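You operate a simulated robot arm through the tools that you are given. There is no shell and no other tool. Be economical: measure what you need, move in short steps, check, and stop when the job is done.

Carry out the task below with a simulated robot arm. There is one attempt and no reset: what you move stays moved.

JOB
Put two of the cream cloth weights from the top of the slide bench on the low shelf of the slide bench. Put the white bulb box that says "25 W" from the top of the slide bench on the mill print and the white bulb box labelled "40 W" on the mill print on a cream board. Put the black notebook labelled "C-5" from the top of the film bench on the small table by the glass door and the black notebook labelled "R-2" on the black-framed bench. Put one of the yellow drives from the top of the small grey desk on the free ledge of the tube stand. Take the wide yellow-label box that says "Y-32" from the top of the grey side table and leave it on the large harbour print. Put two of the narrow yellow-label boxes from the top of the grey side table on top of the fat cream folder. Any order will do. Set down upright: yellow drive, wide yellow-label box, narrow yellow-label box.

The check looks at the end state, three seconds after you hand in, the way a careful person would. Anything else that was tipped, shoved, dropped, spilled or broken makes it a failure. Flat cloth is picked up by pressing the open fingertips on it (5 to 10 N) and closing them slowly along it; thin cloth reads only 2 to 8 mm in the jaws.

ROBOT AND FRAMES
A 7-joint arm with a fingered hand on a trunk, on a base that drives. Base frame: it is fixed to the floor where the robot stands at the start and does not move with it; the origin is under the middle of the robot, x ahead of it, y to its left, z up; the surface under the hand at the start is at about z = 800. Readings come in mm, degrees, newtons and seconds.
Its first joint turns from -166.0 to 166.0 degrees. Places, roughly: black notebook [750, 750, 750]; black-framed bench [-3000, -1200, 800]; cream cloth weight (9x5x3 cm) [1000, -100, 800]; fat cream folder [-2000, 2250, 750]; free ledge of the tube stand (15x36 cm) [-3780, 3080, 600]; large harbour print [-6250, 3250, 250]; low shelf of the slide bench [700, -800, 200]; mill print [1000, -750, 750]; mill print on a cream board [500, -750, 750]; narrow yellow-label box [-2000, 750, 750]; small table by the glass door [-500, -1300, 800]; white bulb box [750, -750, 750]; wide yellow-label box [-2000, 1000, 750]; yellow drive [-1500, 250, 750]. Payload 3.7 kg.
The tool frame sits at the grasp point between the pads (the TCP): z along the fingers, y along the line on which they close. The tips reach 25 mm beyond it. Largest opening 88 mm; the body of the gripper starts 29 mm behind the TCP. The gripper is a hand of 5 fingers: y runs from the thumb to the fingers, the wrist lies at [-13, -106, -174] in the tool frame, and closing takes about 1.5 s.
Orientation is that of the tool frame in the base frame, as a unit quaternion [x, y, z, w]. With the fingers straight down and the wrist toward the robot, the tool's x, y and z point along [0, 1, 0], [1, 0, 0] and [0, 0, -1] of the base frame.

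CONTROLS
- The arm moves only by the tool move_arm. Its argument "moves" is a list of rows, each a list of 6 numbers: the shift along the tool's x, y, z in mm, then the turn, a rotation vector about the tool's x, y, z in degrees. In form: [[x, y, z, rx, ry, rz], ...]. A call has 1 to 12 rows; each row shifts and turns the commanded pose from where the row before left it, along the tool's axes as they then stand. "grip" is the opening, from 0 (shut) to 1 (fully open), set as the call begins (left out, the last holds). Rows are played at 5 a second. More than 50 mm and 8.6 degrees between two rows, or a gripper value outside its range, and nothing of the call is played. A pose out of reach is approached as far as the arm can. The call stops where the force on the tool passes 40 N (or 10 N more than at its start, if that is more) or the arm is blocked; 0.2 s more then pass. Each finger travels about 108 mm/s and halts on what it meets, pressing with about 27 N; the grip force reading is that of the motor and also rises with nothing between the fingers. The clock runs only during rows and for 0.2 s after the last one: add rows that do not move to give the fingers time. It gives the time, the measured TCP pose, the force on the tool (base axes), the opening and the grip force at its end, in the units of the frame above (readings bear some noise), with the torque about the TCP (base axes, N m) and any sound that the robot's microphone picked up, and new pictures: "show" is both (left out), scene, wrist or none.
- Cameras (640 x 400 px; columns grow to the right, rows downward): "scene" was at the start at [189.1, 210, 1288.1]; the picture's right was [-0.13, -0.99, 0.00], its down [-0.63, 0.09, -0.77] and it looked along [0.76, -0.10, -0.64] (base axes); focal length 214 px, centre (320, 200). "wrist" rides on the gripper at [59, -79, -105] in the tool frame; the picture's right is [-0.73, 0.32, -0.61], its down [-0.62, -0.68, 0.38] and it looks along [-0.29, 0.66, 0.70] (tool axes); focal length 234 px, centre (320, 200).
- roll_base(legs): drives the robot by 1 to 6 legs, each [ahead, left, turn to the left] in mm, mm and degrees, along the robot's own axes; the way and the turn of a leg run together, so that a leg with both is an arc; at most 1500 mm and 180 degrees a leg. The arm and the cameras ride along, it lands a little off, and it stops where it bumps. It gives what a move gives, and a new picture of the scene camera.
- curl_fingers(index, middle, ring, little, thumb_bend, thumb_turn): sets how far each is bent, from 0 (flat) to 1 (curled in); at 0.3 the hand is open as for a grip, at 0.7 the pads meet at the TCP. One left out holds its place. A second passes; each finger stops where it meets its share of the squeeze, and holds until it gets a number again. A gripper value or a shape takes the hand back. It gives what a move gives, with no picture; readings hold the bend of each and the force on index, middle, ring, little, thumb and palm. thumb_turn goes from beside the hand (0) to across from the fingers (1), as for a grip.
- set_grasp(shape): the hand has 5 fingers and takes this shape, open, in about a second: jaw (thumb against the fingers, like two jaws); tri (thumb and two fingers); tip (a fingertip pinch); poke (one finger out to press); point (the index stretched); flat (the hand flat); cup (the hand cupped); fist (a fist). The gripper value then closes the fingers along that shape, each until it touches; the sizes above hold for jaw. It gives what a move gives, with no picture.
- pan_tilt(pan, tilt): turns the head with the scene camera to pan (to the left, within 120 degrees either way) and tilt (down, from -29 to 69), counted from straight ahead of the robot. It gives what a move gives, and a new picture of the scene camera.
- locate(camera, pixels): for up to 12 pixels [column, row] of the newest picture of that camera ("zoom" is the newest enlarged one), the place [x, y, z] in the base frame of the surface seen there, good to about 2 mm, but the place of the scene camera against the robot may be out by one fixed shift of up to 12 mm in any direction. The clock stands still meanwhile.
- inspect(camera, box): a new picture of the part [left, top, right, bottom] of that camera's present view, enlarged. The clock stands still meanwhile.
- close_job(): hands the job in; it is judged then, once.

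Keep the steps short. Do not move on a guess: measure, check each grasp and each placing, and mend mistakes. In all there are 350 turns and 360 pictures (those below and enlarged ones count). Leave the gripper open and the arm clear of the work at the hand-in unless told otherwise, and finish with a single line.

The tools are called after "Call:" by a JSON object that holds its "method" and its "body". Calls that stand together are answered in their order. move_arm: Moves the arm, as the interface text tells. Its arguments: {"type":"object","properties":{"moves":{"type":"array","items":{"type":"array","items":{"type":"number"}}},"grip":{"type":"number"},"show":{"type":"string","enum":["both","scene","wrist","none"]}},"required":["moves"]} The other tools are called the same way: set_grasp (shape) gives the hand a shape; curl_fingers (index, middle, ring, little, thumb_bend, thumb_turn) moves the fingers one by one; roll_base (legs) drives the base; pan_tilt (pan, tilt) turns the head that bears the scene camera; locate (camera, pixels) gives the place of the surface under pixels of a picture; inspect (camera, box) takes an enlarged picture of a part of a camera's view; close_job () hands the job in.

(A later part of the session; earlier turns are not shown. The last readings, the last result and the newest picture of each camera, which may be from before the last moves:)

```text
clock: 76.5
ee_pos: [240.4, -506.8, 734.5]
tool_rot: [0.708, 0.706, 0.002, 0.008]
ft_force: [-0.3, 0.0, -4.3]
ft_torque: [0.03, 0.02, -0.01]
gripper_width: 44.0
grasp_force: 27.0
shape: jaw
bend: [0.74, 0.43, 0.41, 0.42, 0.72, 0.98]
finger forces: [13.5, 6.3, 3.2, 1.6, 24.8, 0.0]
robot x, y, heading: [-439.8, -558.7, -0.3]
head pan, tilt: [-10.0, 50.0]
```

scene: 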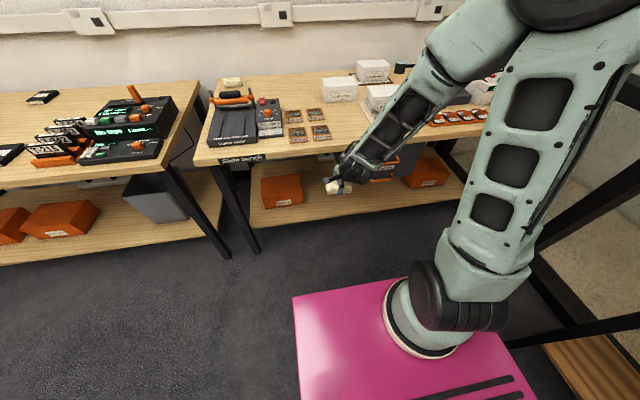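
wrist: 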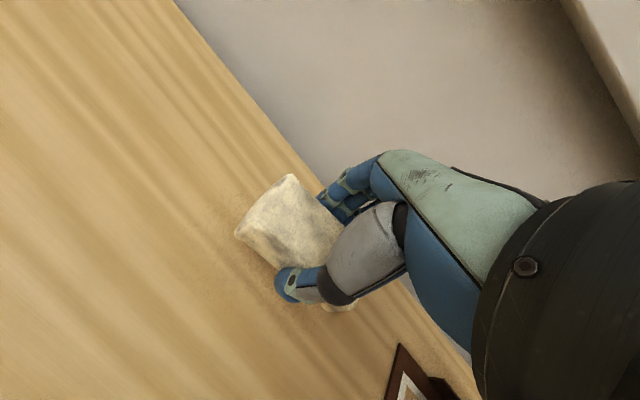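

Shift the base left 130 so the forearm stays clear of the drawer, then lower further.

Call:
{"method": "roll_base", "body": {"legs": [[0, 130, 0]]}}

Call:
{"method": "move_arm", "body": {"moves": [[0, 0, 45, 0, 0, 0], [0, 0, 45, 0, 0, 0], [0, 0, 45, 0, 0, 0], [0, 0, 45, 0, 0, 0], [0, 0, 45, 0, 0, 0], [0, 0, 45, 0, 0, 0], [0, 0, 45, 0, 0, 0], [0, 0, 45, 0, 0, 0], [0, 0, 40, 0, 0, 0], [0, 0, 0, 0, 0, 0]], "show": "scene"}}

```text
clock: 77.8
ee_pos: [240.5, -371.8, 735.1]
tool_rot: [0.707, 0.707, 0.002, 0.007]
ft_force: [0.2, 0.2, -4.1]
ft_torque: [-0.01, 0.0, 0.01]
gripper_width: 43.7
grasp_force: 27.0
shape: jaw
bend: [0.74, 0.43, 0.41, 0.42, 0.72, 0.98]
finger forces: [13.5, 6.4, 3.3, 1.7, 24.8, 0.1]
robot x, y, heading: [-438.9, -429.2, 0.1]
head pan, tilt: [-10.0, 50.0]
```

scene: 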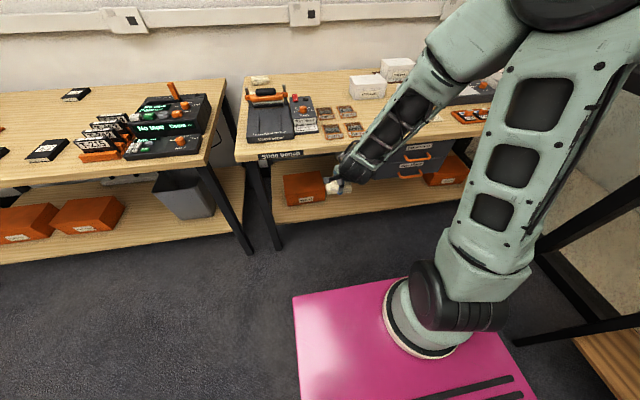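

```text
clock: 80.0
ee_pos: [244.8, -377.6, 335.0]
tool_rot: [0.707, 0.707, 0.003, 0.007]
ft_force: [0.7, 0.8, -4.5]
ft_torque: [-0.02, -0.02, -0.01]
gripper_width: 43.4
grasp_force: 27.4
shape: jaw
bend: [0.74, 0.43, 0.41, 0.43, 0.72, 0.98]
finger forces: [13.6, 6.3, 3.2, 1.7, 24.6, 0.0]
robot x, y, heading: [-436.8, -427.0, -0.1]
head pan, tilt: [-10.0, 50.0]
```

scene: 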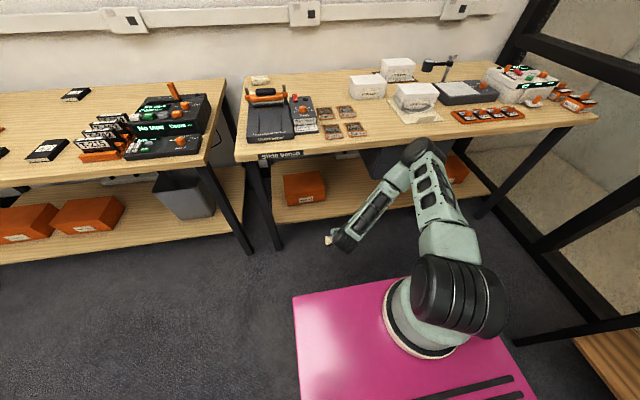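

Call:
{"method": "locate", "body": {"camera": "scene", "pixels": [[425, 145], [440, 180], [400, 170], [345, 240], [331, 241], [450, 240]]}}

```text
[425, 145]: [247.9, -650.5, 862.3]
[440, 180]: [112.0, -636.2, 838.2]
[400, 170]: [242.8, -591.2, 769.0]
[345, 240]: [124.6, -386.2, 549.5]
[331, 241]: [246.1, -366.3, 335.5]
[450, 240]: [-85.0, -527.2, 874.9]
```

The elbow would come near the bench edge. I'll back off 90 more and pitch the hand 30° so the arm runs straighter under the bench.

Call:
{"method": "roll_base", "body": {"legs": [[-90, 0, 0]]}}

Call:
{"method": "move_arm", "body": {"moves": [[0, 0, 0, -7.5, 0, 0], [0, 0, 0, -7.5, 0, 0], [0, 0, 0, -7.5, 0, 0], [0, 0, 0, -7.5, 0, 0], [0, 0, 0, 0, 0, 0]], "show": "scene"}}

```text
clock: 81.1
ee_pos: [156.4, -376.5, 335.7]
tool_rot: [0.707, 0.707, 0.003, 0.008]
ft_force: [-0.1, 0.0, -4.2]
ft_torque: [0.0, 0.0, -0.02]
gripper_width: 43.6
grasp_force: 26.6
shape: jaw
bend: [0.74, 0.43, 0.41, 0.43, 0.72, 0.98]
finger forces: [13.6, 6.2, 3.2, 1.6, 24.7, 0.0]
robot x, y, heading: [-528.8, -431.6, 0.1]
head pan, tilt: [-10.0, 50.0]
```

scene: 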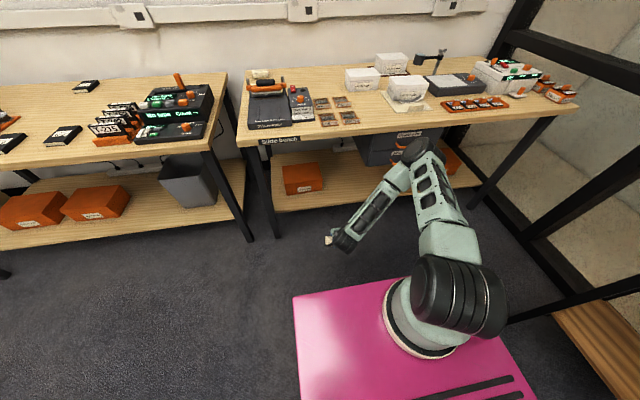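

```text
clock: 82.3
ee_pos: [156.6, -376.2, 335.5]
tool_rot: [0.707, 0.707, 0.002, 0.008]
ft_force: [-0.6, -0.3, -3.7]
ft_torque: [-0.02, 0.0, 0.02]
gripper_width: 43.8
grasp_force: 27.1
shape: jaw
bend: [0.74, 0.43, 0.41, 0.43, 0.72, 0.98]
finger forces: [13.6, 6.3, 3.2, 1.6, 24.7, 0.0]
out of reach, approached as far as the arm can: row 1, 2, 3, 4
robot x, y, heading: [-527.0, -427.8, 0.1]
head pan, tilt: [-10.0, 50.0]
```

scene: 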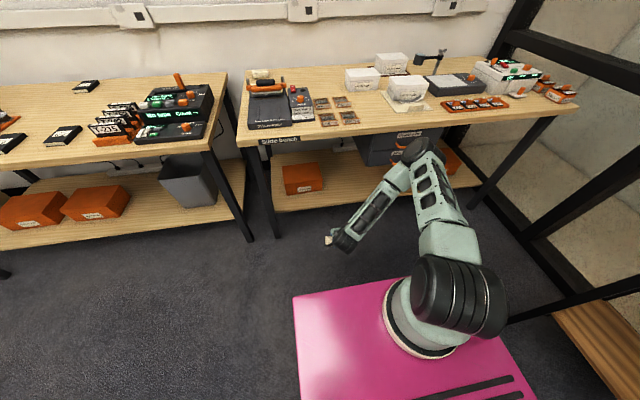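

Call:
{"method": "move_arm", "body": {"moves": [[0, 20, 0, 0, 0, 0], [0, 0, 0, 0, 0, 0]], "show": "none"}}

```text
clock: 82.9
ee_pos: [176.0, -377.9, 336.6]
tool_rot: [0.707, 0.707, 0.003, 0.007]
ft_force: [0.3, -0.2, -2.9]
ft_torque: [-0.01, -0.03, 0.0]
gripper_width: 43.8
grasp_force: 26.6
shape: jaw
bend: [0.74, 0.43, 0.41, 0.43, 0.72, 0.98]
finger forces: [13.6, 6.4, 3.1, 1.5, 24.8, 0.0]
robot x, y, heading: [-525.7, -426.7, 0.0]
head pan, tilt: [-10.0, 50.0]
```

Commanded pose stayed level. Move forward 140 and then pitch gradually while advancing.

Call:
{"method": "move_arm", "body": {"moves": [[-12, 45, 0, 0, 0, 0], [-12, 45, 0, 0, 0, 0], [-12, 45, 0, 0, 0, 0], [0, 0, 0, -5, 0, 0], [0, 0, 0, -5, 0, 0], [0, 0, 0, -5, 0, 0], [0, 0, 0, -5, 0, 0], [0, 0, 0, 0, 0, 0]], "show": "scene"}}

```text
clock: 84.7
ee_pos: [311.6, -414.1, 337.1]
tool_rot: [0.706, 0.706, 0.033, 0.038]
ft_force: [0.3, -0.2, -4.1]
ft_torque: [0.02, 0.0, 0.0]
gripper_width: 43.4
grasp_force: 27.0
shape: jaw
bend: [0.74, 0.43, 0.41, 0.43, 0.72, 0.98]
finger forces: [13.7, 6.4, 3.3, 1.6, 25.3, 0.1]
out of reach, approached as far as the arm can: row 5, 6, 7
robot x, y, heading: [-527.7, -432.0, 0.1]
head pan, tilt: [-10.0, 50.0]
```

scene: 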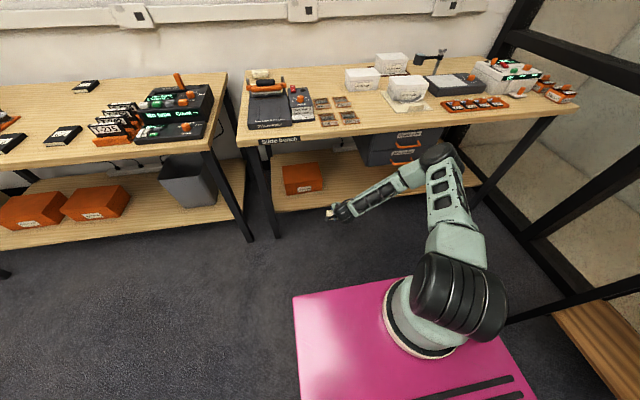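

Call:
{"method": "locate", "body": {"camera": "scene", "pixels": [[438, 147], [420, 165], [455, 165], [385, 190], [345, 210], [445, 240], [460, 290]]}}

```text
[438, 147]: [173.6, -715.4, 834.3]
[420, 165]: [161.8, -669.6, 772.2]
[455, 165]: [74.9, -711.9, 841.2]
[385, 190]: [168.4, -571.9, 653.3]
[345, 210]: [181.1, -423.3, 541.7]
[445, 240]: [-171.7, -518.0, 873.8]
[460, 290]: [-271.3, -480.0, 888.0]
```

Elbow geometry is fine; advance 200 mm under the bench in steps.

Call:
{"method": "move_arm", "body": {"moves": [[-16, 40, 3, 0, 0, 0], [-16, 40, 3, 0, 0, 0], [-16, 40, 3, 0, 0, 0], [-16, 40, 3, 0, 0, 0], [0, 40, 3, 0, 0, 0], [0, 0, 0, 0, 0, 0]]}}

```text
clock: 86.1
ee_pos: [512.2, -477.9, 343.5]
tool_rot: [0.705, 0.707, 0.033, 0.038]
ft_force: [0.8, -0.5, -4.2]
ft_torque: [0.01, -0.01, 0.01]
gripper_width: 43.7
grasp_force: 27.1
shape: jaw
bend: [0.74, 0.43, 0.41, 0.43, 0.72, 0.98]
finger forces: [13.6, 6.4, 3.2, 1.6, 25.2, 0.0]
robot x, y, heading: [-529.0, -426.5, -0.1]
head pan, tilt: [-10.0, 50.0]
```

scene: 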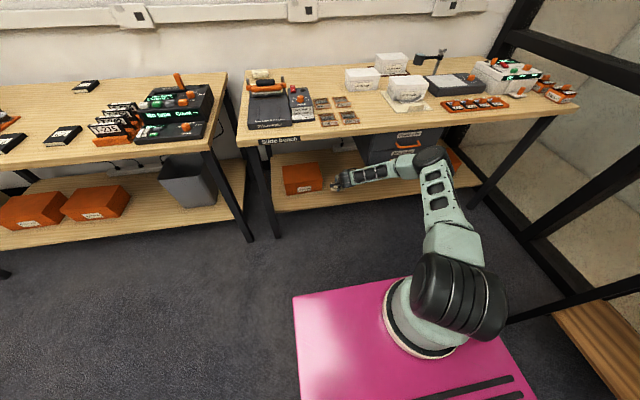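
wrist: 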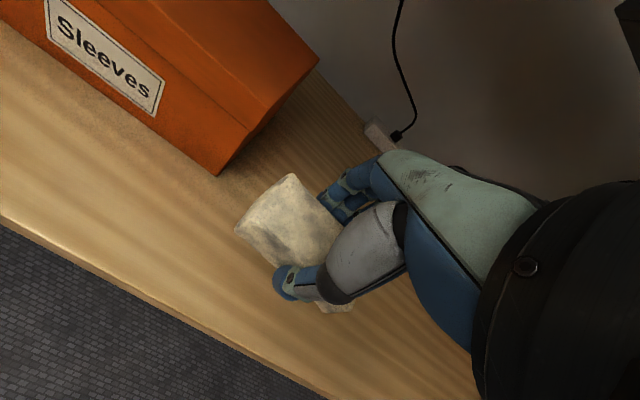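

Good. Forward 25, lower to near the shelf.

Call:
{"method": "move_arm", "body": {"moves": [[0, 25, 2, 0, 0, 0], [0, 0, 40, 0, 0, 0], [0, 0, 30, 0, 0, 0], [0, 0, 5, 0, 0, 0], [0, 0, 0, 0, 0, 0]], "show": "wrist"}}

```text
clock: 87.3
ee_pos: [544.0, -477.7, 270.6]
tool_rot: [0.706, 0.706, 0.033, 0.039]
ft_force: [0.2, 0.0, -3.5]
ft_torque: [0.02, 0.0, 0.04]
gripper_width: 43.7
grasp_force: 27.2
shape: jaw
bend: [0.74, 0.43, 0.41, 0.43, 0.72, 0.98]
finger forces: [13.8, 6.3, 3.2, 1.5, 25.2, 0.1]
robot x, y, heading: [-531.0, -426.7, 0.3]
head pan, tilt: [-10.0, 50.0]
```

wrist: 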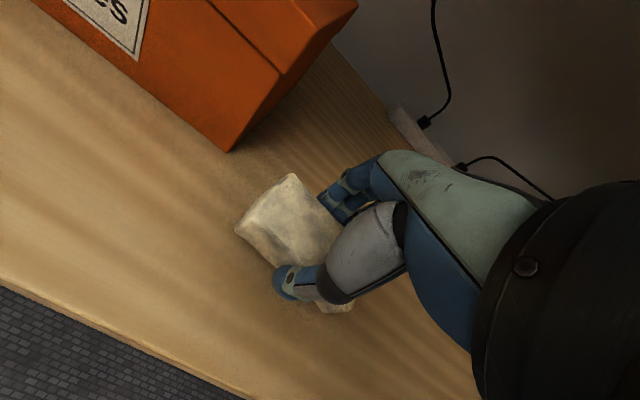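

Call:
{"method": "move_arm", "body": {"moves": [[0, 0, 3, 0, 0, 0], [0, 0, 3, 0, 0, 0], [0, 0, 2, 0, 0, 0], [0, 0, 0, 0, 0, 0]], "show": "none"}}

```text
clock: 88.3
ee_pos: [545.8, -478.1, 262.8]
tool_rot: [0.707, 0.706, 0.033, 0.038]
ft_force: [1.2, -0.3, -4.3]
ft_torque: [0.03, 0.01, 0.02]
gripper_width: 43.6
grasp_force: 27.3
shape: jaw
bend: [0.74, 0.43, 0.41, 0.43, 0.72, 0.98]
finger forces: [13.7, 6.3, 3.2, 1.5, 25.3, 0.1]
robot x, y, heading: [-530.7, -429.2, 0.2]
head pan, tilt: [-10.0, 50.0]
```

Call:
{"method": "move_arm", "body": {"moves": [[0, 0, 2, 0, 0, 0], [0, 0, 2, 0, 0, 0], [0, 0, 0, 0, 0, 0]], "show": "none"}}

Call:
{"method": "move_arm", "body": {"moves": [[0, 0, 0, 0, 0, 0], [0, 0, 0, 0, 0, 0], [0, 0, 0, 0, 0, 0], [0, 0, 0, 0, 0, 0], [0, 0, -20, 0, 0, 0], [0, 0, -30, 0, 0, 0], [0, 0, -30, 0, 0, 0], [0, 0, 0, 0, 0, 0]], "grip": 0.9, "show": "wrist"}}

```text
clock: 89.1
ee_pos: [545.0, -478.1, 259.1]
tool_rot: [0.707, 0.706, 0.034, 0.04]
ft_force: [-0.6, -0.1, 3.8]
ft_torque: [0.05, 0.17, 0.05]
gripper_width: 43.6
grasp_force: 26.7
shape: jaw
bend: [0.74, 0.43, 0.41, 0.43, 0.72, 0.98]
finger forces: [14.1, 6.5, 3.6, 2.1, 26.2, 0.1]
robot x, y, heading: [-526.0, -430.2, 0.3]
head pan, tilt: [-10.0, 50.0]
```

```text
clock: 90.9
ee_pos: [535.4, -474.1, 336.0]
tool_rot: [0.705, 0.708, 0.033, 0.037]
ft_force: [0.9, -0.5, -0.2]
ft_torque: [0.0, 0.02, 0.01]
gripper_width: 79.2
grasp_force: 0.0
shape: jaw
bend: [0.29, 0.32, 0.3, 0.31, 0.33, 0.98]
finger forces: [0.0, 0.0, 0.1, 0.1, 0.0, 0.0]
robot x, y, heading: [-529.0, -429.2, 0.1]
head pan, tilt: [-10.0, 50.0]
```

wrist: 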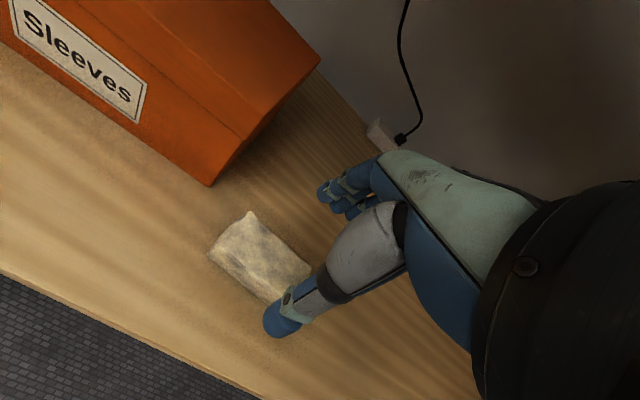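

Weight A lies flat on the shelf. Retreat the same way and raise.

Call:
{"method": "move_arm", "body": {"moves": [[0, -45, -3, 0, 0, 0], [0, -45, -3, 0, 0, 0], [0, -45, -3, 0, 0, 0], [10, -45, -3, 0, 0, 0], [10, -45, -3, 0, 0, 0], [10, -40, -3, 5, 0, 0], [0, -30, 0, 0, 0, 0], [0, 0, -45, 0, 0, 0], [0, 0, -45, 0, 0, 0], [0, 0, -45, 0, 0, 0], [0, 0, -45, 0, 0, 0], [0, 0, -45, 0, 0, 0]], "show": "none"}}

Call:
{"method": "move_arm", "body": {"moves": [[0, 0, -45, 0, 0, 0], [0, 0, -45, 0, 0, 0], [0, 0, -45, 0, 0, 0], [0, 0, -45, 0, 0, 0], [0, 0, -45, 0, 0, 0], [0, 0, -45, 0, 0, 0], [0, 0, -45, 0, 0, 0], [0, 0, -45, 0, 0, 0], [0, 0, -45, 0, 0, 0], [0, 0, -45, 0, 0, 0], [0, 0, 0, 0, 0, 0]], "show": "scene"}}

```text
clock: 93.5
ee_pos: [272.8, -453.0, 553.9]
tool_rot: [0.708, 0.707, 0.003, 0.007]
ft_force: [-0.1, -0.5, 0.5]
ft_torque: [0.01, 0.0, 0.0]
gripper_width: 79.3
grasp_force: 0.1
shape: jaw
bend: [0.29, 0.32, 0.3, 0.31, 0.33, 0.98]
finger forces: [0.0, 0.0, 0.0, 0.0, 0.1, 0.0]
out of reach, approached as far as the arm can: row 5
robot x, y, heading: [-525.7, -426.2, 0.1]
head pan, tilt: [-10.0, 50.0]
```

```text
clock: 95.9
ee_pos: [268.0, -452.9, 1003.4]
tool_rot: [0.707, 0.707, 0.001, 0.009]
ft_force: [-0.2, -0.3, 0.0]
ft_torque: [0.0, 0.04, -0.03]
gripper_width: 79.1
grasp_force: 0.1
shape: jaw
bend: [0.29, 0.32, 0.3, 0.31, 0.33, 0.98]
finger forces: [0.0, 0.0, 0.0, 0.0, 0.0, 0.1]
robot x, y, heading: [-523.7, -427.7, -0.2]
head pan, tilt: [-10.0, 50.0]
```

scene: 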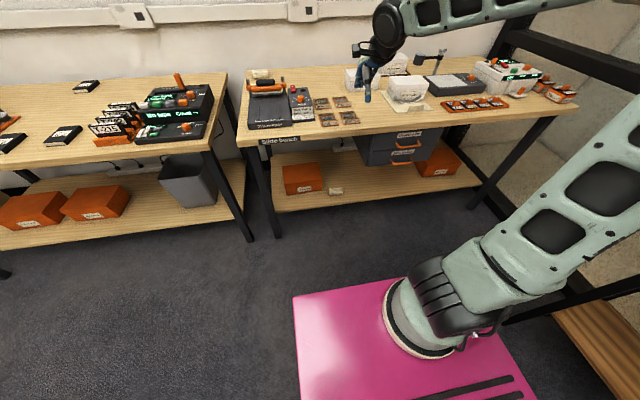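

Drive to the second weight (≈(940,-123)).

Call:
{"method": "roll_base", "body": {"legs": [[240, 115, 0], [240, 115, 0]]}}

Call:
{"method": "move_arm", "body": {"moves": [[18, 30, 0, 0, 0, 0], [18, 30, 0, 0, 0, 0], [18, 30, 0, 0, 0, 0], [18, 10, 0, 0, 0, 0], [0, 0, 0, 0, 0, 0]], "grip": 1, "show": "wrist"}}

```text
clock: 99.3
ee_pos: [752.9, -208.5, 1002.6]
tool_rot: [0.701, 0.713, 0.003, 0.008]
ft_force: [-0.7, 0.0, 0.0]
ft_torque: [0.0, 0.03, -0.03]
gripper_width: 79.3
grasp_force: 0.0
shape: jaw
bend: [0.29, 0.32, 0.3, 0.31, 0.33, 0.98]
finger forces: [0.1, 0.1, 0.0, 0.1, 0.1, 0.0]
robot x, y, heading: [-43.5, -197.8, 0.9]
head pan, tilt: [-10.0, 50.0]
```

scene: 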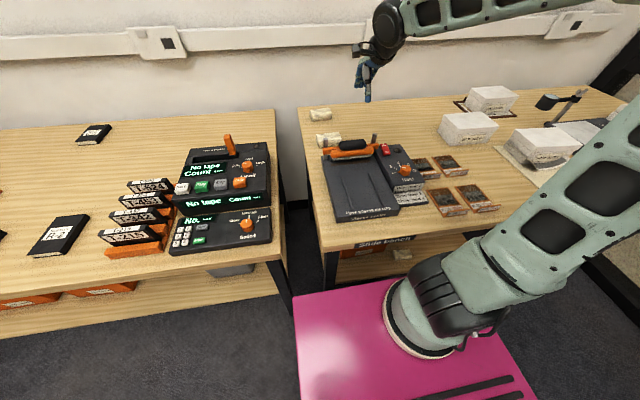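

```text
clock: 100.5
ee_pos: [851.9, -135.3, 1003.9]
tool_rot: [0.702, 0.712, 0.003, 0.007]
ft_force: [0.0, 0.7, 0.3]
ft_torque: [-0.03, 0.01, 0.0]
gripper_width: 87.7
grasp_force: 0.0
shape: jaw
bend: [0.3, 0.3, 0.3, 0.3, 0.3, 0.98]
finger forces: [0.0, 0.1, 0.0, 0.0, 0.1, 0.1]
robot x, y, heading: [-44.5, -192.9, 0.9]
head pan, tilt: [-10.0, 50.0]
```

wrist: 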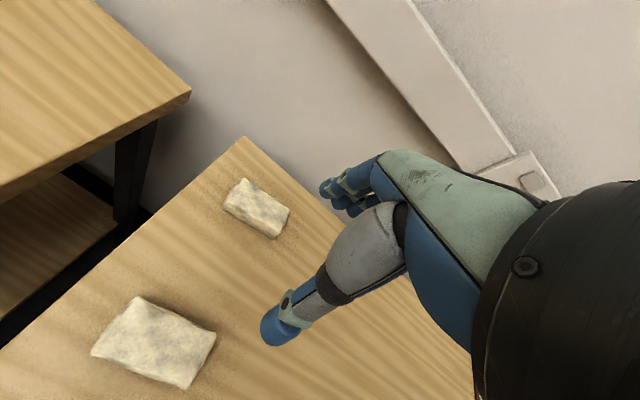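

Call:
{"method": "locate", "body": {"camera": "wrist", "pixels": [[243, 179], [288, 207], [274, 237], [224, 206], [256, 205], [226, 200], [272, 228]]}}

```text
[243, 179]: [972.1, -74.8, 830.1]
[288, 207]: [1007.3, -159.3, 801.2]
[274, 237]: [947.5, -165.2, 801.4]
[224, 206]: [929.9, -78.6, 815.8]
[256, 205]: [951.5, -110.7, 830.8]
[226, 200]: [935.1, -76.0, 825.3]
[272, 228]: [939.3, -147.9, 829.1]
```

Call:
{"method": "move_arm", "body": {"moves": [[0, 0, 0, 0, 0, -5], [2, 36, 0, 0, 0, 0], [2, 36, 0, 0, 0, 0], [2, 35, 0, 0, 0, 0], [0, 0, 45, 0, 0, 0], [0, 0, 45, 0, 0, 0], [0, 0, 45, 0, 0, 0], [0, 0, 19, 0, 0, 0], [0, 0, 0, 0, 0, 0]], "show": "wrist"}}

Call:
{"method": "inspect", "body": {"camera": "scene", "box": [270, 60, 370, 140]}}

```text
clock: 102.5
ee_pos: [957.7, -119.1, 854.3]
tool_rot: [0.67, 0.742, 0.002, 0.008]
ft_force: [0.3, -0.4, 0.9]
ft_torque: [-0.01, 0.0, -0.01]
gripper_width: 87.6
grasp_force: 0.0
shape: jaw
bend: [0.3, 0.3, 0.3, 0.3, 0.3, 0.98]
finger forces: [0.0, 0.0, 0.0, 0.1, 0.0, 0.1]
robot x, y, heading: [-41.2, -194.4, 0.7]
head pan, tilt: [-10.0, 50.0]
```

wrist: 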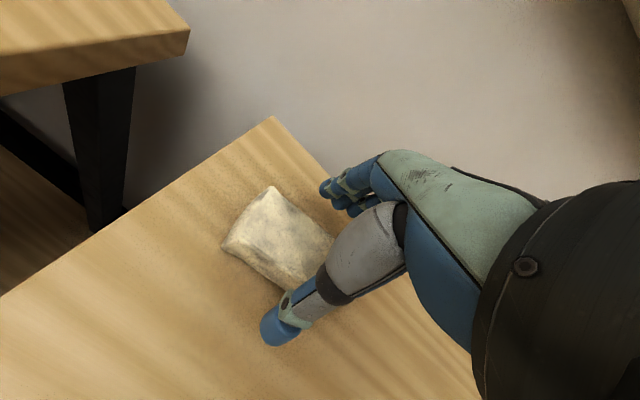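

```text
5.00 times, centred on (320, 100) of scene
```

zoom: 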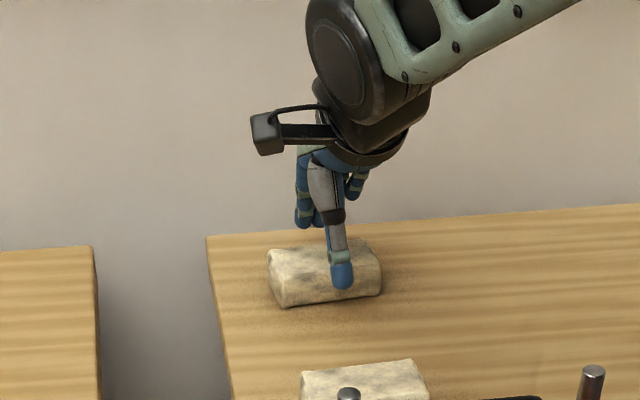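

Well placed. Lower 19 mm, close, lift.

Call:
{"method": "move_arm", "body": {"moves": [[0, 0, 10, 0, 0, 0], [0, 0, 9, 0, 0, 0], [0, 0, 0, 0, 0, 0]], "show": "none"}}

Call:
{"method": "move_arm", "body": {"moves": [[0, 0, 0, 0, 0, 0], [0, 0, 0, 0, 0, 0], [0, 0, 0, 0, 0, 0], [0, 0, 0, 0, 0, 0], [0, 0, 0, 0, 0, 0], [0, 0, 0, 0, 0, 0], [0, 0, 0, 0, 0, 0], [0, 0, -40, 0, 0, 0], [0, 0, -45, 0, 0, 0], [0, 0, -45, 0, 0, 0], [0, 0, -40, 0, 0, 0], [0, 0, 0, 0, 0, 0]], "grip": 0, "show": "wrist"}}

```text
clock: 103.3
ee_pos: [958.8, -118.7, 833.5]
tool_rot: [0.671, 0.742, 0.002, 0.008]
ft_force: [-0.6, -0.2, 0.3]
ft_torque: [-0.01, -0.05, 0.0]
gripper_width: 87.9
grasp_force: 0.0
shape: jaw
bend: [0.3, 0.3, 0.3, 0.3, 0.3, 0.98]
finger forces: [0.0, 0.0, 0.0, 0.1, 0.1, 0.0]
robot x, y, heading: [-41.6, -193.3, 0.9]
head pan, tilt: [-10.0, 50.0]
```

```text
clock: 105.9
ee_pos: [957.0, -116.6, 1002.4]
tool_rot: [0.67, 0.742, 0.001, 0.007]
ft_force: [-0.5, 0.8, -3.7]
ft_torque: [-0.02, 0.03, -0.02]
gripper_width: 43.8
grasp_force: 27.3
shape: jaw
bend: [0.74, 0.45, 0.43, 0.43, 0.7, 0.99]
finger forces: [13.7, 6.5, 3.2, 1.5, 24.8, 0.0]
robot x, y, heading: [-45.7, -193.1, 0.8]
head pan, tilt: [-10.0, 50.0]
```

wrist: 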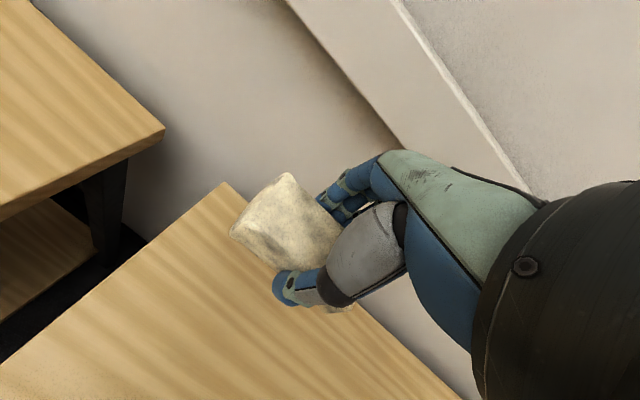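

Held. Retract, then drive back to the shelf approach position.

Call:
{"method": "move_arm", "body": {"moves": [[0, 0, 0, 0, 0, 6], [0, -47, 0, 0, 0, 0], [0, -47, 0, 0, 0, 0], [0, -47, 0, 0, 0, 0], [0, -47, 0, 0, 0, 0], [0, -47, 0, 0, 0, 0], [0, 0, 0, 0, 0, 0]], "show": "none"}}

Call:
{"method": "roll_base", "body": {"legs": [[-240, -75, -0.9], [-240, -75, 0]]}}

```text
clock: 107.5
ee_pos: [722.2, -116.7, 997.5]
tool_rot: [0.709, 0.706, 0.003, 0.008]
ft_force: [0.2, -0.6, -3.6]
ft_torque: [-0.03, -0.01, 0.0]
gripper_width: 43.9
grasp_force: 27.2
shape: jaw
bend: [0.74, 0.45, 0.43, 0.44, 0.7, 0.98]
finger forces: [13.9, 6.8, 3.2, 1.6, 25.5, 0.0]
robot x, y, heading: [-43.8, -192.6, 0.6]
head pan, tilt: [-10.0, 50.0]
```

```text
clock: 110.8
ee_pos: [235.1, -278.6, 999.0]
tool_rot: [0.714, 0.7, 0.003, 0.008]
ft_force: [0.1, -0.1, -4.3]
ft_torque: [-0.01, -0.01, -0.02]
gripper_width: 43.5
grasp_force: 26.7
shape: jaw
bend: [0.74, 0.45, 0.43, 0.44, 0.7, 0.98]
finger forces: [13.9, 6.6, 3.2, 1.7, 25.2, 0.0]
robot x, y, heading: [-530.7, -345.6, -0.2]
head pan, tilt: [-10.0, 50.0]
```

scene: 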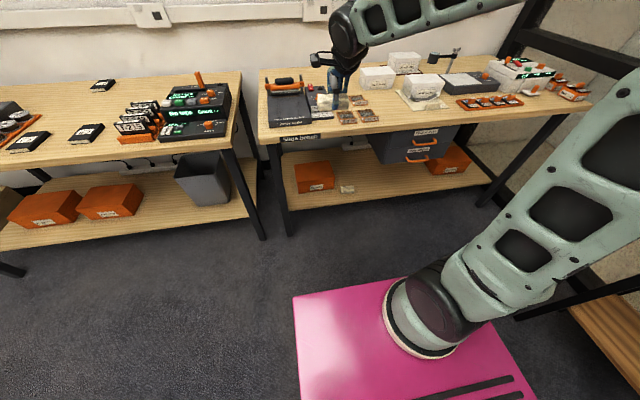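

Call:
{"method": "move_arm", "body": {"moves": [[0, 0, 45, 0, 0, 1], [0, 0, 45, 0, 0, -1.3], [0, 0, 45, 0, 0, -0.8], [0, 0, 45, 0, 0, 0], [0, 0, 45, 0, 0, 0], [0, 0, 45, 0, 0, 0], [0, 0, 45, 0, 0, 0], [0, 0, 45, 0, 0, 0], [0, 0, 45, 0, 0, 0], [0, 0, 45, 0, 0, 0], [0, 0, 45, 0, 0, 0], [0, 0, 45, 0, 0, 0]], "show": "none"}}

Call:
{"method": "move_arm", "body": {"moves": [[0, 10, 45, 0, 0, 0], [0, 10, 45, 0, 0, 0], [0, 10, 25, 0, 0, 0], [-14, 40, 0, 0, 0, 0], [-14, 40, 0, 0, 0, 0], [-14, 40, 0, 0, 0, 0], [-14, 40, 0, 0, 0, 0], [-14, 40, 0, 0, 0, 0], [-14, 30, 0, 0, 0, 0], [0, 0, 0, 0, 0, 0]]}}

```text
clock: 113.4
ee_pos: [243.7, -282.5, 455.7]
tool_rot: [0.708, 0.707, 0.003, 0.009]
ft_force: [0.3, -0.2, -3.8]
ft_torque: [-0.02, 0.03, 0.02]
gripper_width: 43.5
grasp_force: 26.9
shape: jaw
bend: [0.74, 0.45, 0.43, 0.45, 0.7, 0.98]
finger forces: [13.6, 6.5, 3.1, 1.6, 24.8, 0.0]
robot x, y, heading: [-530.2, -342.2, -0.2]
head pan, tilt: [-10.0, 50.0]
```

```text
clock: 115.6
ee_pos: [504.1, -368.0, 346.1]
tool_rot: [0.708, 0.706, 0.003, 0.008]
ft_force: [0.6, 0.2, -4.2]
ft_torque: [0.01, 0.0, -0.03]
gripper_width: 43.5
grasp_force: 27.3
shape: jaw
bend: [0.74, 0.45, 0.44, 0.45, 0.7, 0.98]
finger forces: [13.6, 6.5, 3.2, 1.6, 24.9, 0.0]
robot x, y, heading: [-530.0, -344.7, -0.3]
head pan, tilt: [-10.0, 50.0]
```

scene: 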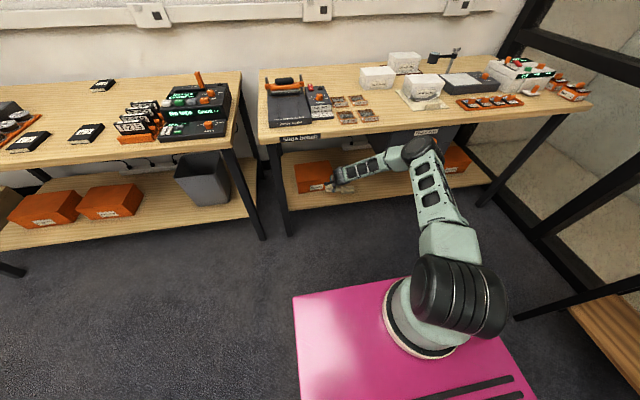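
wrist: 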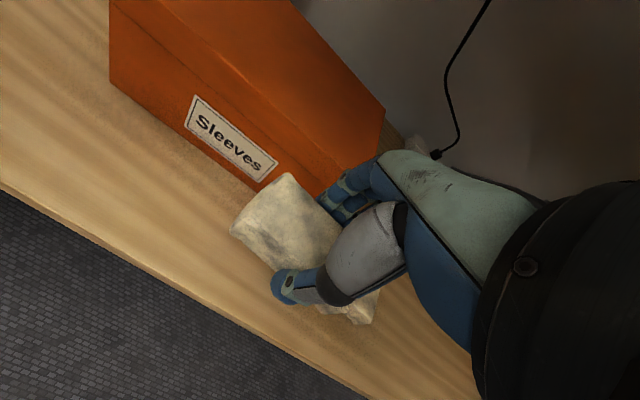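

Call:
{"method": "locate", "body": {"camera": "wrist", "pixels": [[255, 190], [110, 80], [190, 110], [360, 322], [378, 290], [300, 376], [140, 262], [370, 305]]}}

```text
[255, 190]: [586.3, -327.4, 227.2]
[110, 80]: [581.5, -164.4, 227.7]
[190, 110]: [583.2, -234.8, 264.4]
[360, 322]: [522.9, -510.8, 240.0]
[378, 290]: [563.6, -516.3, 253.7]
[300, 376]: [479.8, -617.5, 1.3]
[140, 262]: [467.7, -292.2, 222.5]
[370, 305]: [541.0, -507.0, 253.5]
```

Box front at x≈585, shelf edge x≈467. Lower at x≈510.

Call:
{"method": "move_arm", "body": {"moves": [[0, 6, 0, 0, 0, 0], [0, 0, 40, 0, 0, 0], [0, 0, 35, 0, 0, 0], [0, 0, 6, 0, 0, 0], [0, 0, 0, 0, 0, 0]], "show": "wrist"}}

```text
clock: 116.8
ee_pos: [512.2, -370.4, 264.7]
tool_rot: [0.708, 0.707, 0.003, 0.008]
ft_force: [-0.5, -0.4, -3.9]
ft_torque: [-0.02, 0.0, -0.03]
gripper_width: 43.7
grasp_force: 26.7
shape: jaw
bend: [0.74, 0.45, 0.44, 0.45, 0.7, 0.98]
finger forces: [13.5, 6.4, 3.2, 1.6, 25.0, 0.1]
robot x, y, heading: [-531.7, -345.9, -0.2]
head pan, tilt: [-10.0, 50.0]
```

wrist: 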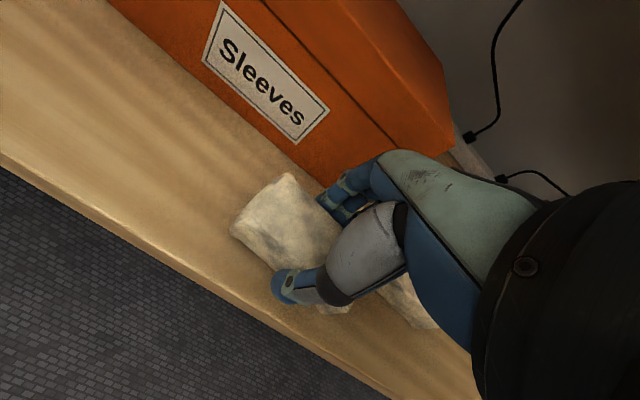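

Call:
{"method": "move_arm", "body": {"moves": [[0, 0, 3, 0, 0, 0], [0, 0, 3, 0, 0, 0], [0, 0, 0, 0, 0, 0]], "show": "none"}}

Call:
{"method": "move_arm", "body": {"moves": [[0, 0, 0, 0, 0, 0], [0, 0, 0, 0, 0, 0], [0, 0, 0, 0, 0, 0], [0, 0, 0, 0, 0, 0], [0, 0, -20, 0, 0, 0], [0, 0, -30, 0, 0, 0], [0, 0, -30, 0, 0, 0], [0, 0, 0, 0, 0, 0]], "grip": 0.8, "show": "wrist"}}

```text
clock: 117.6
ee_pos: [511.4, -369.3, 261.2]
tool_rot: [0.707, 0.707, 0.002, 0.006]
ft_force: [-0.2, 0.2, -3.7]
ft_torque: [-0.01, 0.02, -0.02]
gripper_width: 43.7
grasp_force: 27.0
shape: jaw
bend: [0.74, 0.45, 0.44, 0.45, 0.7, 0.98]
finger forces: [13.5, 6.5, 3.2, 1.7, 24.9, 0.0]
robot x, y, heading: [-531.0, -345.7, -0.3]
head pan, tilt: [-10.0, 50.0]
```

```text
clock: 119.4
ee_pos: [512.8, -370.1, 340.1]
tool_rot: [0.708, 0.706, 0.003, 0.007]
ft_force: [-0.2, 0.0, -0.1]
ft_torque: [0.02, 0.01, 0.0]
gripper_width: 70.3
grasp_force: 0.0
shape: jaw
bend: [0.27, 0.34, 0.32, 0.33, 0.49, 0.99]
finger forces: [0.1, 0.0, 0.0, 0.1, 0.1, 0.1]
robot x, y, heading: [-528.5, -341.6, -0.2]
head pan, tilt: [-10.0, 50.0]
```

wrist: 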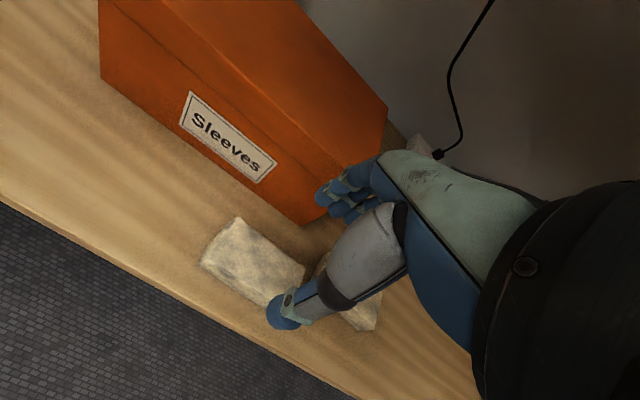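

Both weights on the shelf. Retreat and raise.

Call:
{"method": "move_arm", "body": {"moves": [[0, -45, 0, 0, 0, 0], [0, -45, 0, 0, 0, 0], [8, -45, 0, 0, 0, 0], [8, -45, 0, 0, 0, 0], [8, -45, 0, 0, 0, 0], [8, -40, 0, 0, 0, 0], [0, 0, -45, 0, 0, 0], [0, 0, -45, 0, 0, 0], [0, 0, -45, 0, 0, 0], [0, 0, -45, 0, 0, 0], [0, 0, -45, 0, 0, 0], [0, 0, -45, 0, 0, 0]], "show": "none"}}

Call:
{"method": "move_arm", "body": {"moves": [[0, 0, -45, 0, 0, 0], [0, 0, -45, 0, 0, 0], [0, 0, -45, 0, 0, 0], [0, 0, -45, 0, 0, 0], [0, 0, -45, 0, 0, 0], [0, 0, -45, 0, 0, 0], [0, 0, -45, 0, 0, 0], [0, 0, -45, 0, 0, 0], [0, 0, -45, 0, 0, 0], [0, 0, 0, 0, 0, 0]], "grip": 1, "show": "none"}}

Call:
{"method": "pan_tilt", "body": {"pan": 10, "tilt": 45}}

```text
clock: 122.0
ee_pos: [238.6, -334.0, 606.9]
tool_rot: [0.708, 0.707, 0.002, 0.007]
ft_force: [-0.2, 0.5, -0.1]
ft_torque: [-0.03, 0.01, 0.0]
gripper_width: 70.3
grasp_force: 0.1
shape: jaw
bend: [0.27, 0.34, 0.32, 0.33, 0.49, 0.99]
finger forces: [0.1, 0.0, 0.1, 0.0, 0.0, 0.0]
robot x, y, heading: [-530.9, -345.6, -0.4]
head pan, tilt: [-10.0, 50.0]
```

```text
clock: 124.2
ee_pos: [235.7, -329.4, 1011.3]
tool_rot: [0.708, 0.707, 0.002, 0.008]
ft_force: [0.4, 0.4, -0.6]
ft_torque: [-0.02, 0.01, 0.02]
gripper_width: 87.6
grasp_force: 0.0
shape: jaw
bend: [0.3, 0.3, 0.3, 0.3, 0.3, 0.98]
finger forces: [0.0, 0.1, 0.0, 0.1, 0.1, 0.0]
robot x, y, heading: [-528.8, -346.1, -0.5]
head pan, tilt: [-10.0, 50.0]
```

```text
clock: 125.0
ee_pos: [236.2, -329.2, 1009.5]
tool_rot: [0.708, 0.706, 0.002, 0.008]
ft_force: [-0.4, 0.2, 0.0]
ft_torque: [-0.02, 0.01, 0.0]
gripper_width: 87.6
grasp_force: 0.0
shape: jaw
bend: [0.3, 0.3, 0.3, 0.3, 0.3, 0.98]
finger forces: [0.1, 0.0, 0.0, 0.1, 0.0, 0.0]
robot x, y, heading: [-529.7, -343.4, -0.3]
head pan, tilt: [10.0, 45.0]
```

scene: 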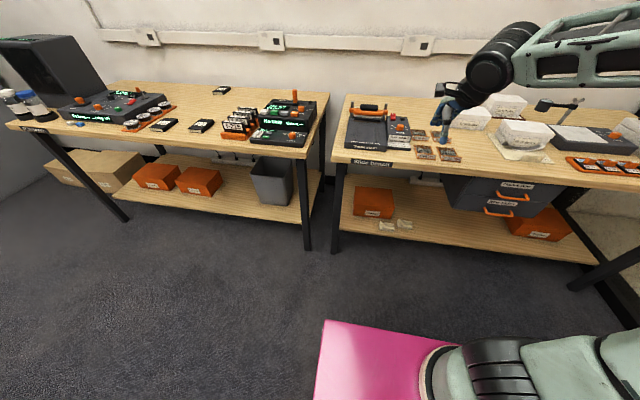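

Now the notebooks on the film bench. Zoom.

Call:
{"method": "inspect", "body": {"camera": "scene", "box": [140, 75, 260, 150]}}

Call:
{"method": "locate", "body": {"camera": "scene", "pixels": [[222, 90], [202, 125], [165, 125], [20, 125], [110, 140], [250, 145]]}}

```text
5.33 times, centred on (200, 112) of scene
```

zoom: 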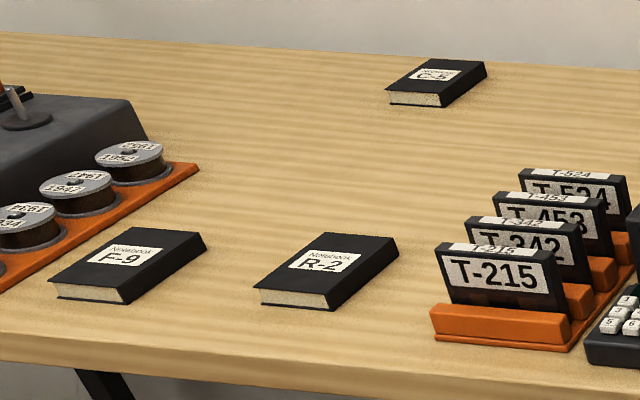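

```text
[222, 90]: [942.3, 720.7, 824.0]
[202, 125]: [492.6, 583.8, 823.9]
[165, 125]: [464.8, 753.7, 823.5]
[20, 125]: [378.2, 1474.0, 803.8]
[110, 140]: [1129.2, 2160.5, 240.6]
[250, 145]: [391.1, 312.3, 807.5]
```

C-5 is the back one (942,721), R-2 the front (493,584). Drive there.

Call:
{"method": "roll_base", "body": {"legs": [[0, 980, 0.3], [480, 0, 0]]}}

Call:
{"method": "pan_tilt", "body": {"pan": 0, "tilt": 48}}

```text
clock: 132.6
ee_pos: [703.8, 663.2, 1011.0]
tool_rot: [0.705, 0.709, 0.003, 0.008]
ft_force: [-0.3, -0.2, 1.0]
ft_torque: [-0.03, -0.02, 0.01]
gripper_width: 87.9
grasp_force: 0.1
shape: jaw
bend: [0.3, 0.3, 0.3, 0.3, 0.3, 0.98]
finger forces: [0.0, 0.0, 0.0, 0.0, 0.1, 0.1]
robot x, y, heading: [-60.8, 640.9, 0.2]
head pan, tilt: [10.0, 45.0]
```

scene: 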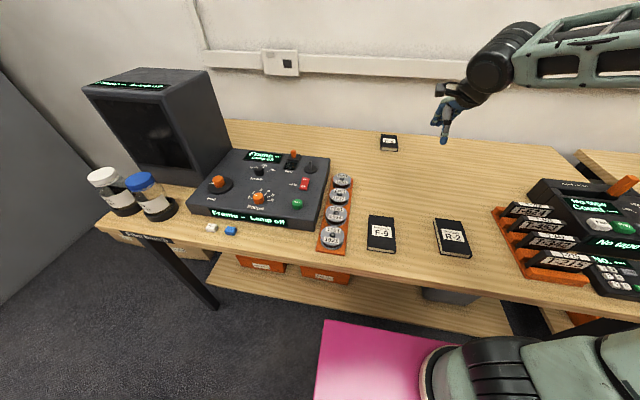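

```text
clock: 133.3
ee_pos: [703.8, 663.7, 1011.6]
tool_rot: [0.705, 0.709, 0.003, 0.008]
ft_force: [0.2, 0.7, -0.1]
ft_torque: [0.01, -0.01, 0.01]
gripper_width: 87.8
grasp_force: 0.0
shape: jaw
bend: [0.3, 0.3, 0.3, 0.3, 0.3, 0.98]
finger forces: [0.0, 0.1, 0.0, 0.1, 0.0, 0.1]
robot x, y, heading: [-64.0, 645.7, 0.1]
head pan, tilt: [0.0, 48.0]
```

scene: 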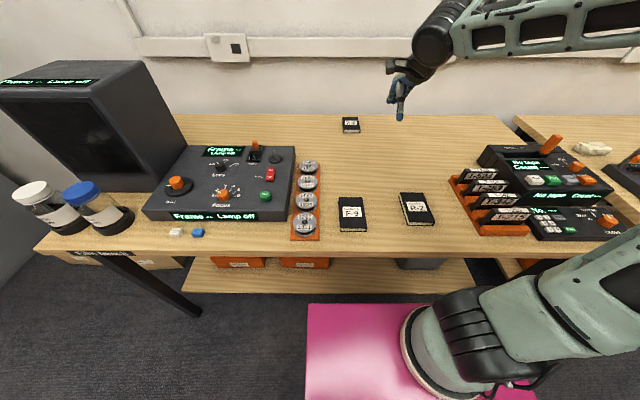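

Call:
{"method": "move_arm", "body": {"moves": [[8, 40, 0, 0, 0, 0], [8, 40, 0, 0, 0, 0], [8, 40, 0, 0, 0, 0], [0, 26, 0, 0, 0, 0], [0, 0, 0, 0, 0, 0]], "show": "wrist"}}

```text
clock: 134.5
ee_pos: [849.3, 688.9, 1011.8]
tool_rot: [0.705, 0.709, 0.003, 0.007]
ft_force: [0.2, -0.6, 0.3]
ft_torque: [-0.02, -0.01, 0.03]
gripper_width: 87.8
grasp_force: 0.0
shape: jaw
bend: [0.3, 0.3, 0.3, 0.3, 0.3, 0.98]
finger forces: [0.0, 0.1, 0.1, 0.0, 0.0, 0.0]
robot x, y, heading: [-62.3, 644.8, 0.2]
head pan, tilt: [0.0, 48.0]
```

wrist: 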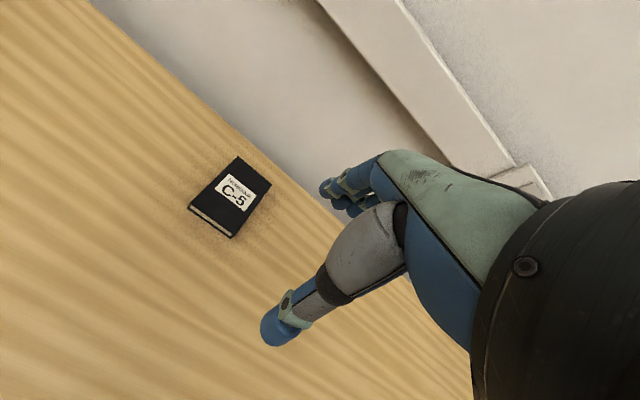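

Call:
{"method": "locate", "body": {"camera": "wrist", "pixels": [[237, 157], [270, 183], [233, 236], [189, 206], [230, 195], [231, 232], [192, 201]]}}

Call:
{"method": "inspect", "body": {"camera": "wrist", "box": [170, 140, 290, 250]}}

```text
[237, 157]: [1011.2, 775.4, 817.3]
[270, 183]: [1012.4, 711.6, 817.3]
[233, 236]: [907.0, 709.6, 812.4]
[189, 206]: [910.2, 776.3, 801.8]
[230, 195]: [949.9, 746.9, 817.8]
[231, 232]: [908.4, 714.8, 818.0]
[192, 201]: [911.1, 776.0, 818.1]
```

```text
3.64 times, centred on (230, 195) of wrist
```

zoom: 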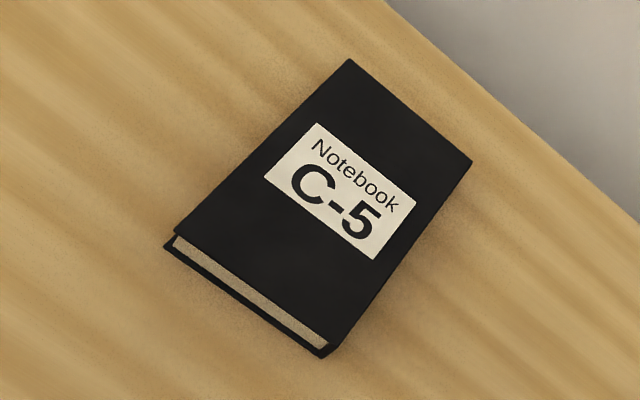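

C-5: x 908–1011, y 711–776, 16 mm thick. I need to close across y: yaw the hand +90° first, up high.

Call:
{"method": "move_arm", "body": {"moves": [[0, 0, 0, 0, 0, -8.2], [0, 0, 0, 0, 0, -8.2], [0, 0, 0, 0, 0, -8.2], [0, 0, 0, 0, 0, -8.2], [0, 0, 0, 0, 0, -8.2], [0, 0, 0, 0, 0, -8.2], [0, 0, 0, 0, 0, -8.2], [0, 0, 0, 0, 0, -8.2], [0, 0, 0, 0, 0, -8.2], [0, 0, 0, 0, 0, -8.2], [0, 0, 0, 0, 0, -8.2], [0, 0, 0, 0, 0, 0]], "show": "wrist"}}

```text
clock: 137.1
ee_pos: [850.0, 688.5, 1013.0]
tool_rot: [-0.006, 1.0, -0.003, 0.007]
ft_force: [0.4, 0.2, -0.3]
ft_torque: [0.0, -0.03, -0.01]
gripper_width: 87.7
grasp_force: 0.0
shape: jaw
bend: [0.3, 0.3, 0.3, 0.3, 0.3, 0.98]
finger forces: [0.0, 0.0, 0.0, 0.1, 0.0, 0.0]
robot x, y, heading: [-63.8, 645.6, 0.4]
head pan, tilt: [0.0, 48.0]
```

wrist: 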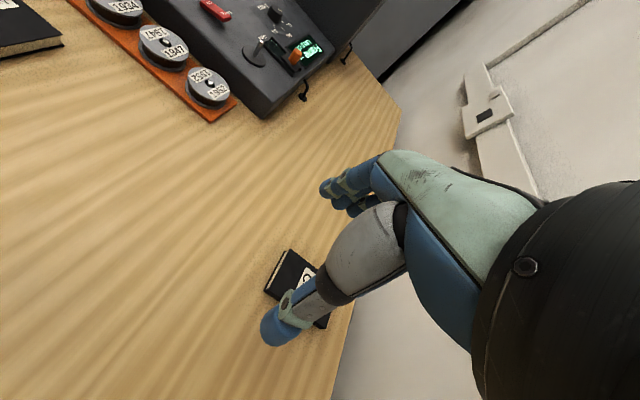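

Call:
{"method": "move_arm", "body": {"moves": [[-37, 18, 0, 0, 0, 0], [-37, 18, 0, 0, 0, 0], [-36, 18, 0, 0, 0, 0], [0, 0, 45, 0, 0, 0], [0, 0, 45, 0, 0, 0], [0, 0, 45, 0, 0, 0], [0, 0, 26, 0, 0, 0], [0, 0, 0, 0, 0, 0]]}}

```text
clock: 138.9
ee_pos: [961.8, 743.8, 852.5]
tool_rot: [-0.005, 1.0, -0.003, 0.007]
ft_force: [-0.2, 0.1, 0.2]
ft_torque: [-0.01, 0.02, -0.01]
gripper_width: 87.8
grasp_force: 0.1
shape: jaw
bend: [0.3, 0.3, 0.3, 0.3, 0.3, 0.98]
finger forces: [0.1, 0.1, 0.1, 0.0, 0.1, 0.1]
robot x, y, heading: [-60.9, 640.8, 0.3]
head pan, tilt: [0.0, 48.0]
```

scene: 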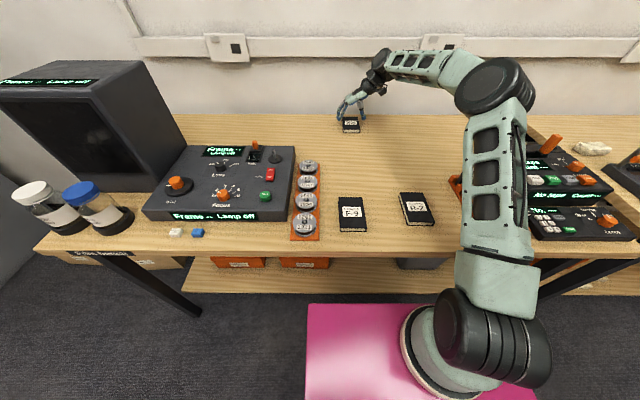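
wrist: 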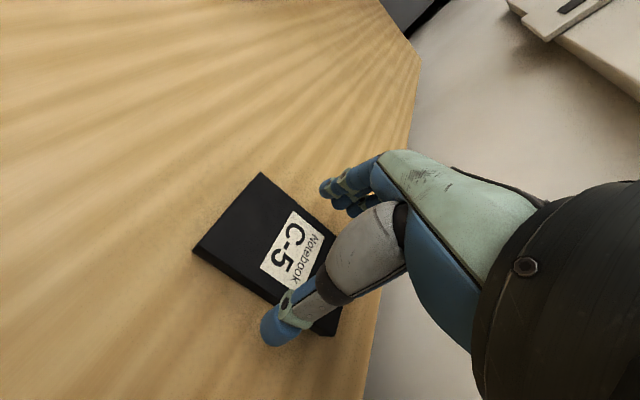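

Call:
{"method": "move_arm", "body": {"moves": [[0, 0, 10, 0, 0, 0], [0, 0, 8, 0, 0, 0], [0, 0, 4, 0, 0, 0], [0, 0, 0, 0, 0, 0]], "show": "wrist"}}

```text
clock: 139.9
ee_pos: [961.2, 741.5, 832.4]
tool_rot: [-0.004, 1.0, -0.003, 0.007]
ft_force: [0.6, -0.1, 0.4]
ft_torque: [-0.01, 0.01, -0.01]
gripper_width: 87.8
grasp_force: 0.0
shape: jaw
bend: [0.3, 0.3, 0.3, 0.3, 0.3, 0.98]
finger forces: [0.0, 0.1, 0.0, 0.0, 0.0, 0.0]
robot x, y, heading: [-61.1, 643.0, 0.3]
head pan, tilt: [0.0, 48.0]
```

wrist: 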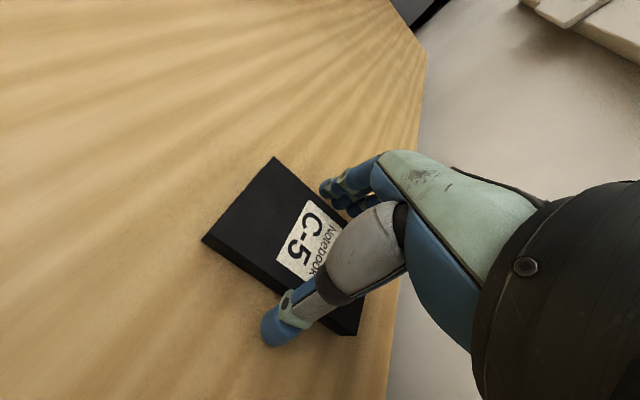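

Descend 3 mm more, close, then lift.

Call:
{"method": "move_arm", "body": {"moves": [[0, 0, 3, 0, 0, 0], [0, 0, 0, 0, 0, 0], [0, 0, 0, 0, 0, 0], [0, 0, 0, 0, 0, 0], [0, 0, 0, 0, 0, 0], [0, 0, 0, 0, 0, 0], [0, 0, -10, 0, 0, 0], [0, 0, -20, 0, 0, 0], [0, 0, 0, 0, 0, 0]], "grip": 0, "show": "wrist"}}

```text
clock: 141.9
ee_pos: [960.9, 742.1, 858.7]
tool_rot: [-0.004, 1.0, -0.004, 0.007]
ft_force: [0.1, 0.0, -0.8]
ft_torque: [-0.03, 0.0, -0.01]
gripper_width: 61.7
grasp_force: 26.6
shape: jaw
bend: [0.28, 0.37, 0.34, 0.42, 0.57, 0.99]
finger forces: [14.1, 7.5, 3.4, 0.0, 24.9, 0.1]
robot x, y, heading: [-63.9, 645.1, -0.0]
head pan, tilt: [0.0, 48.0]
```

wrist: 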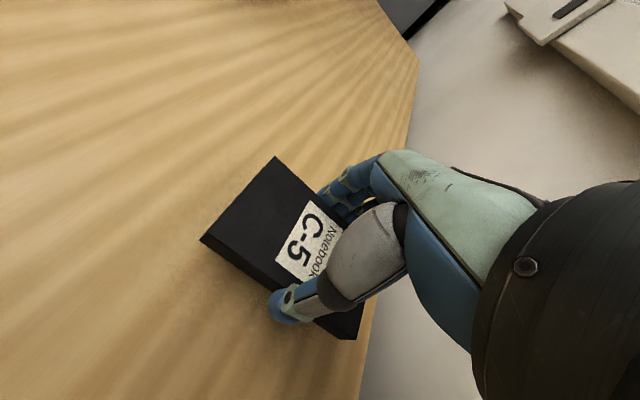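

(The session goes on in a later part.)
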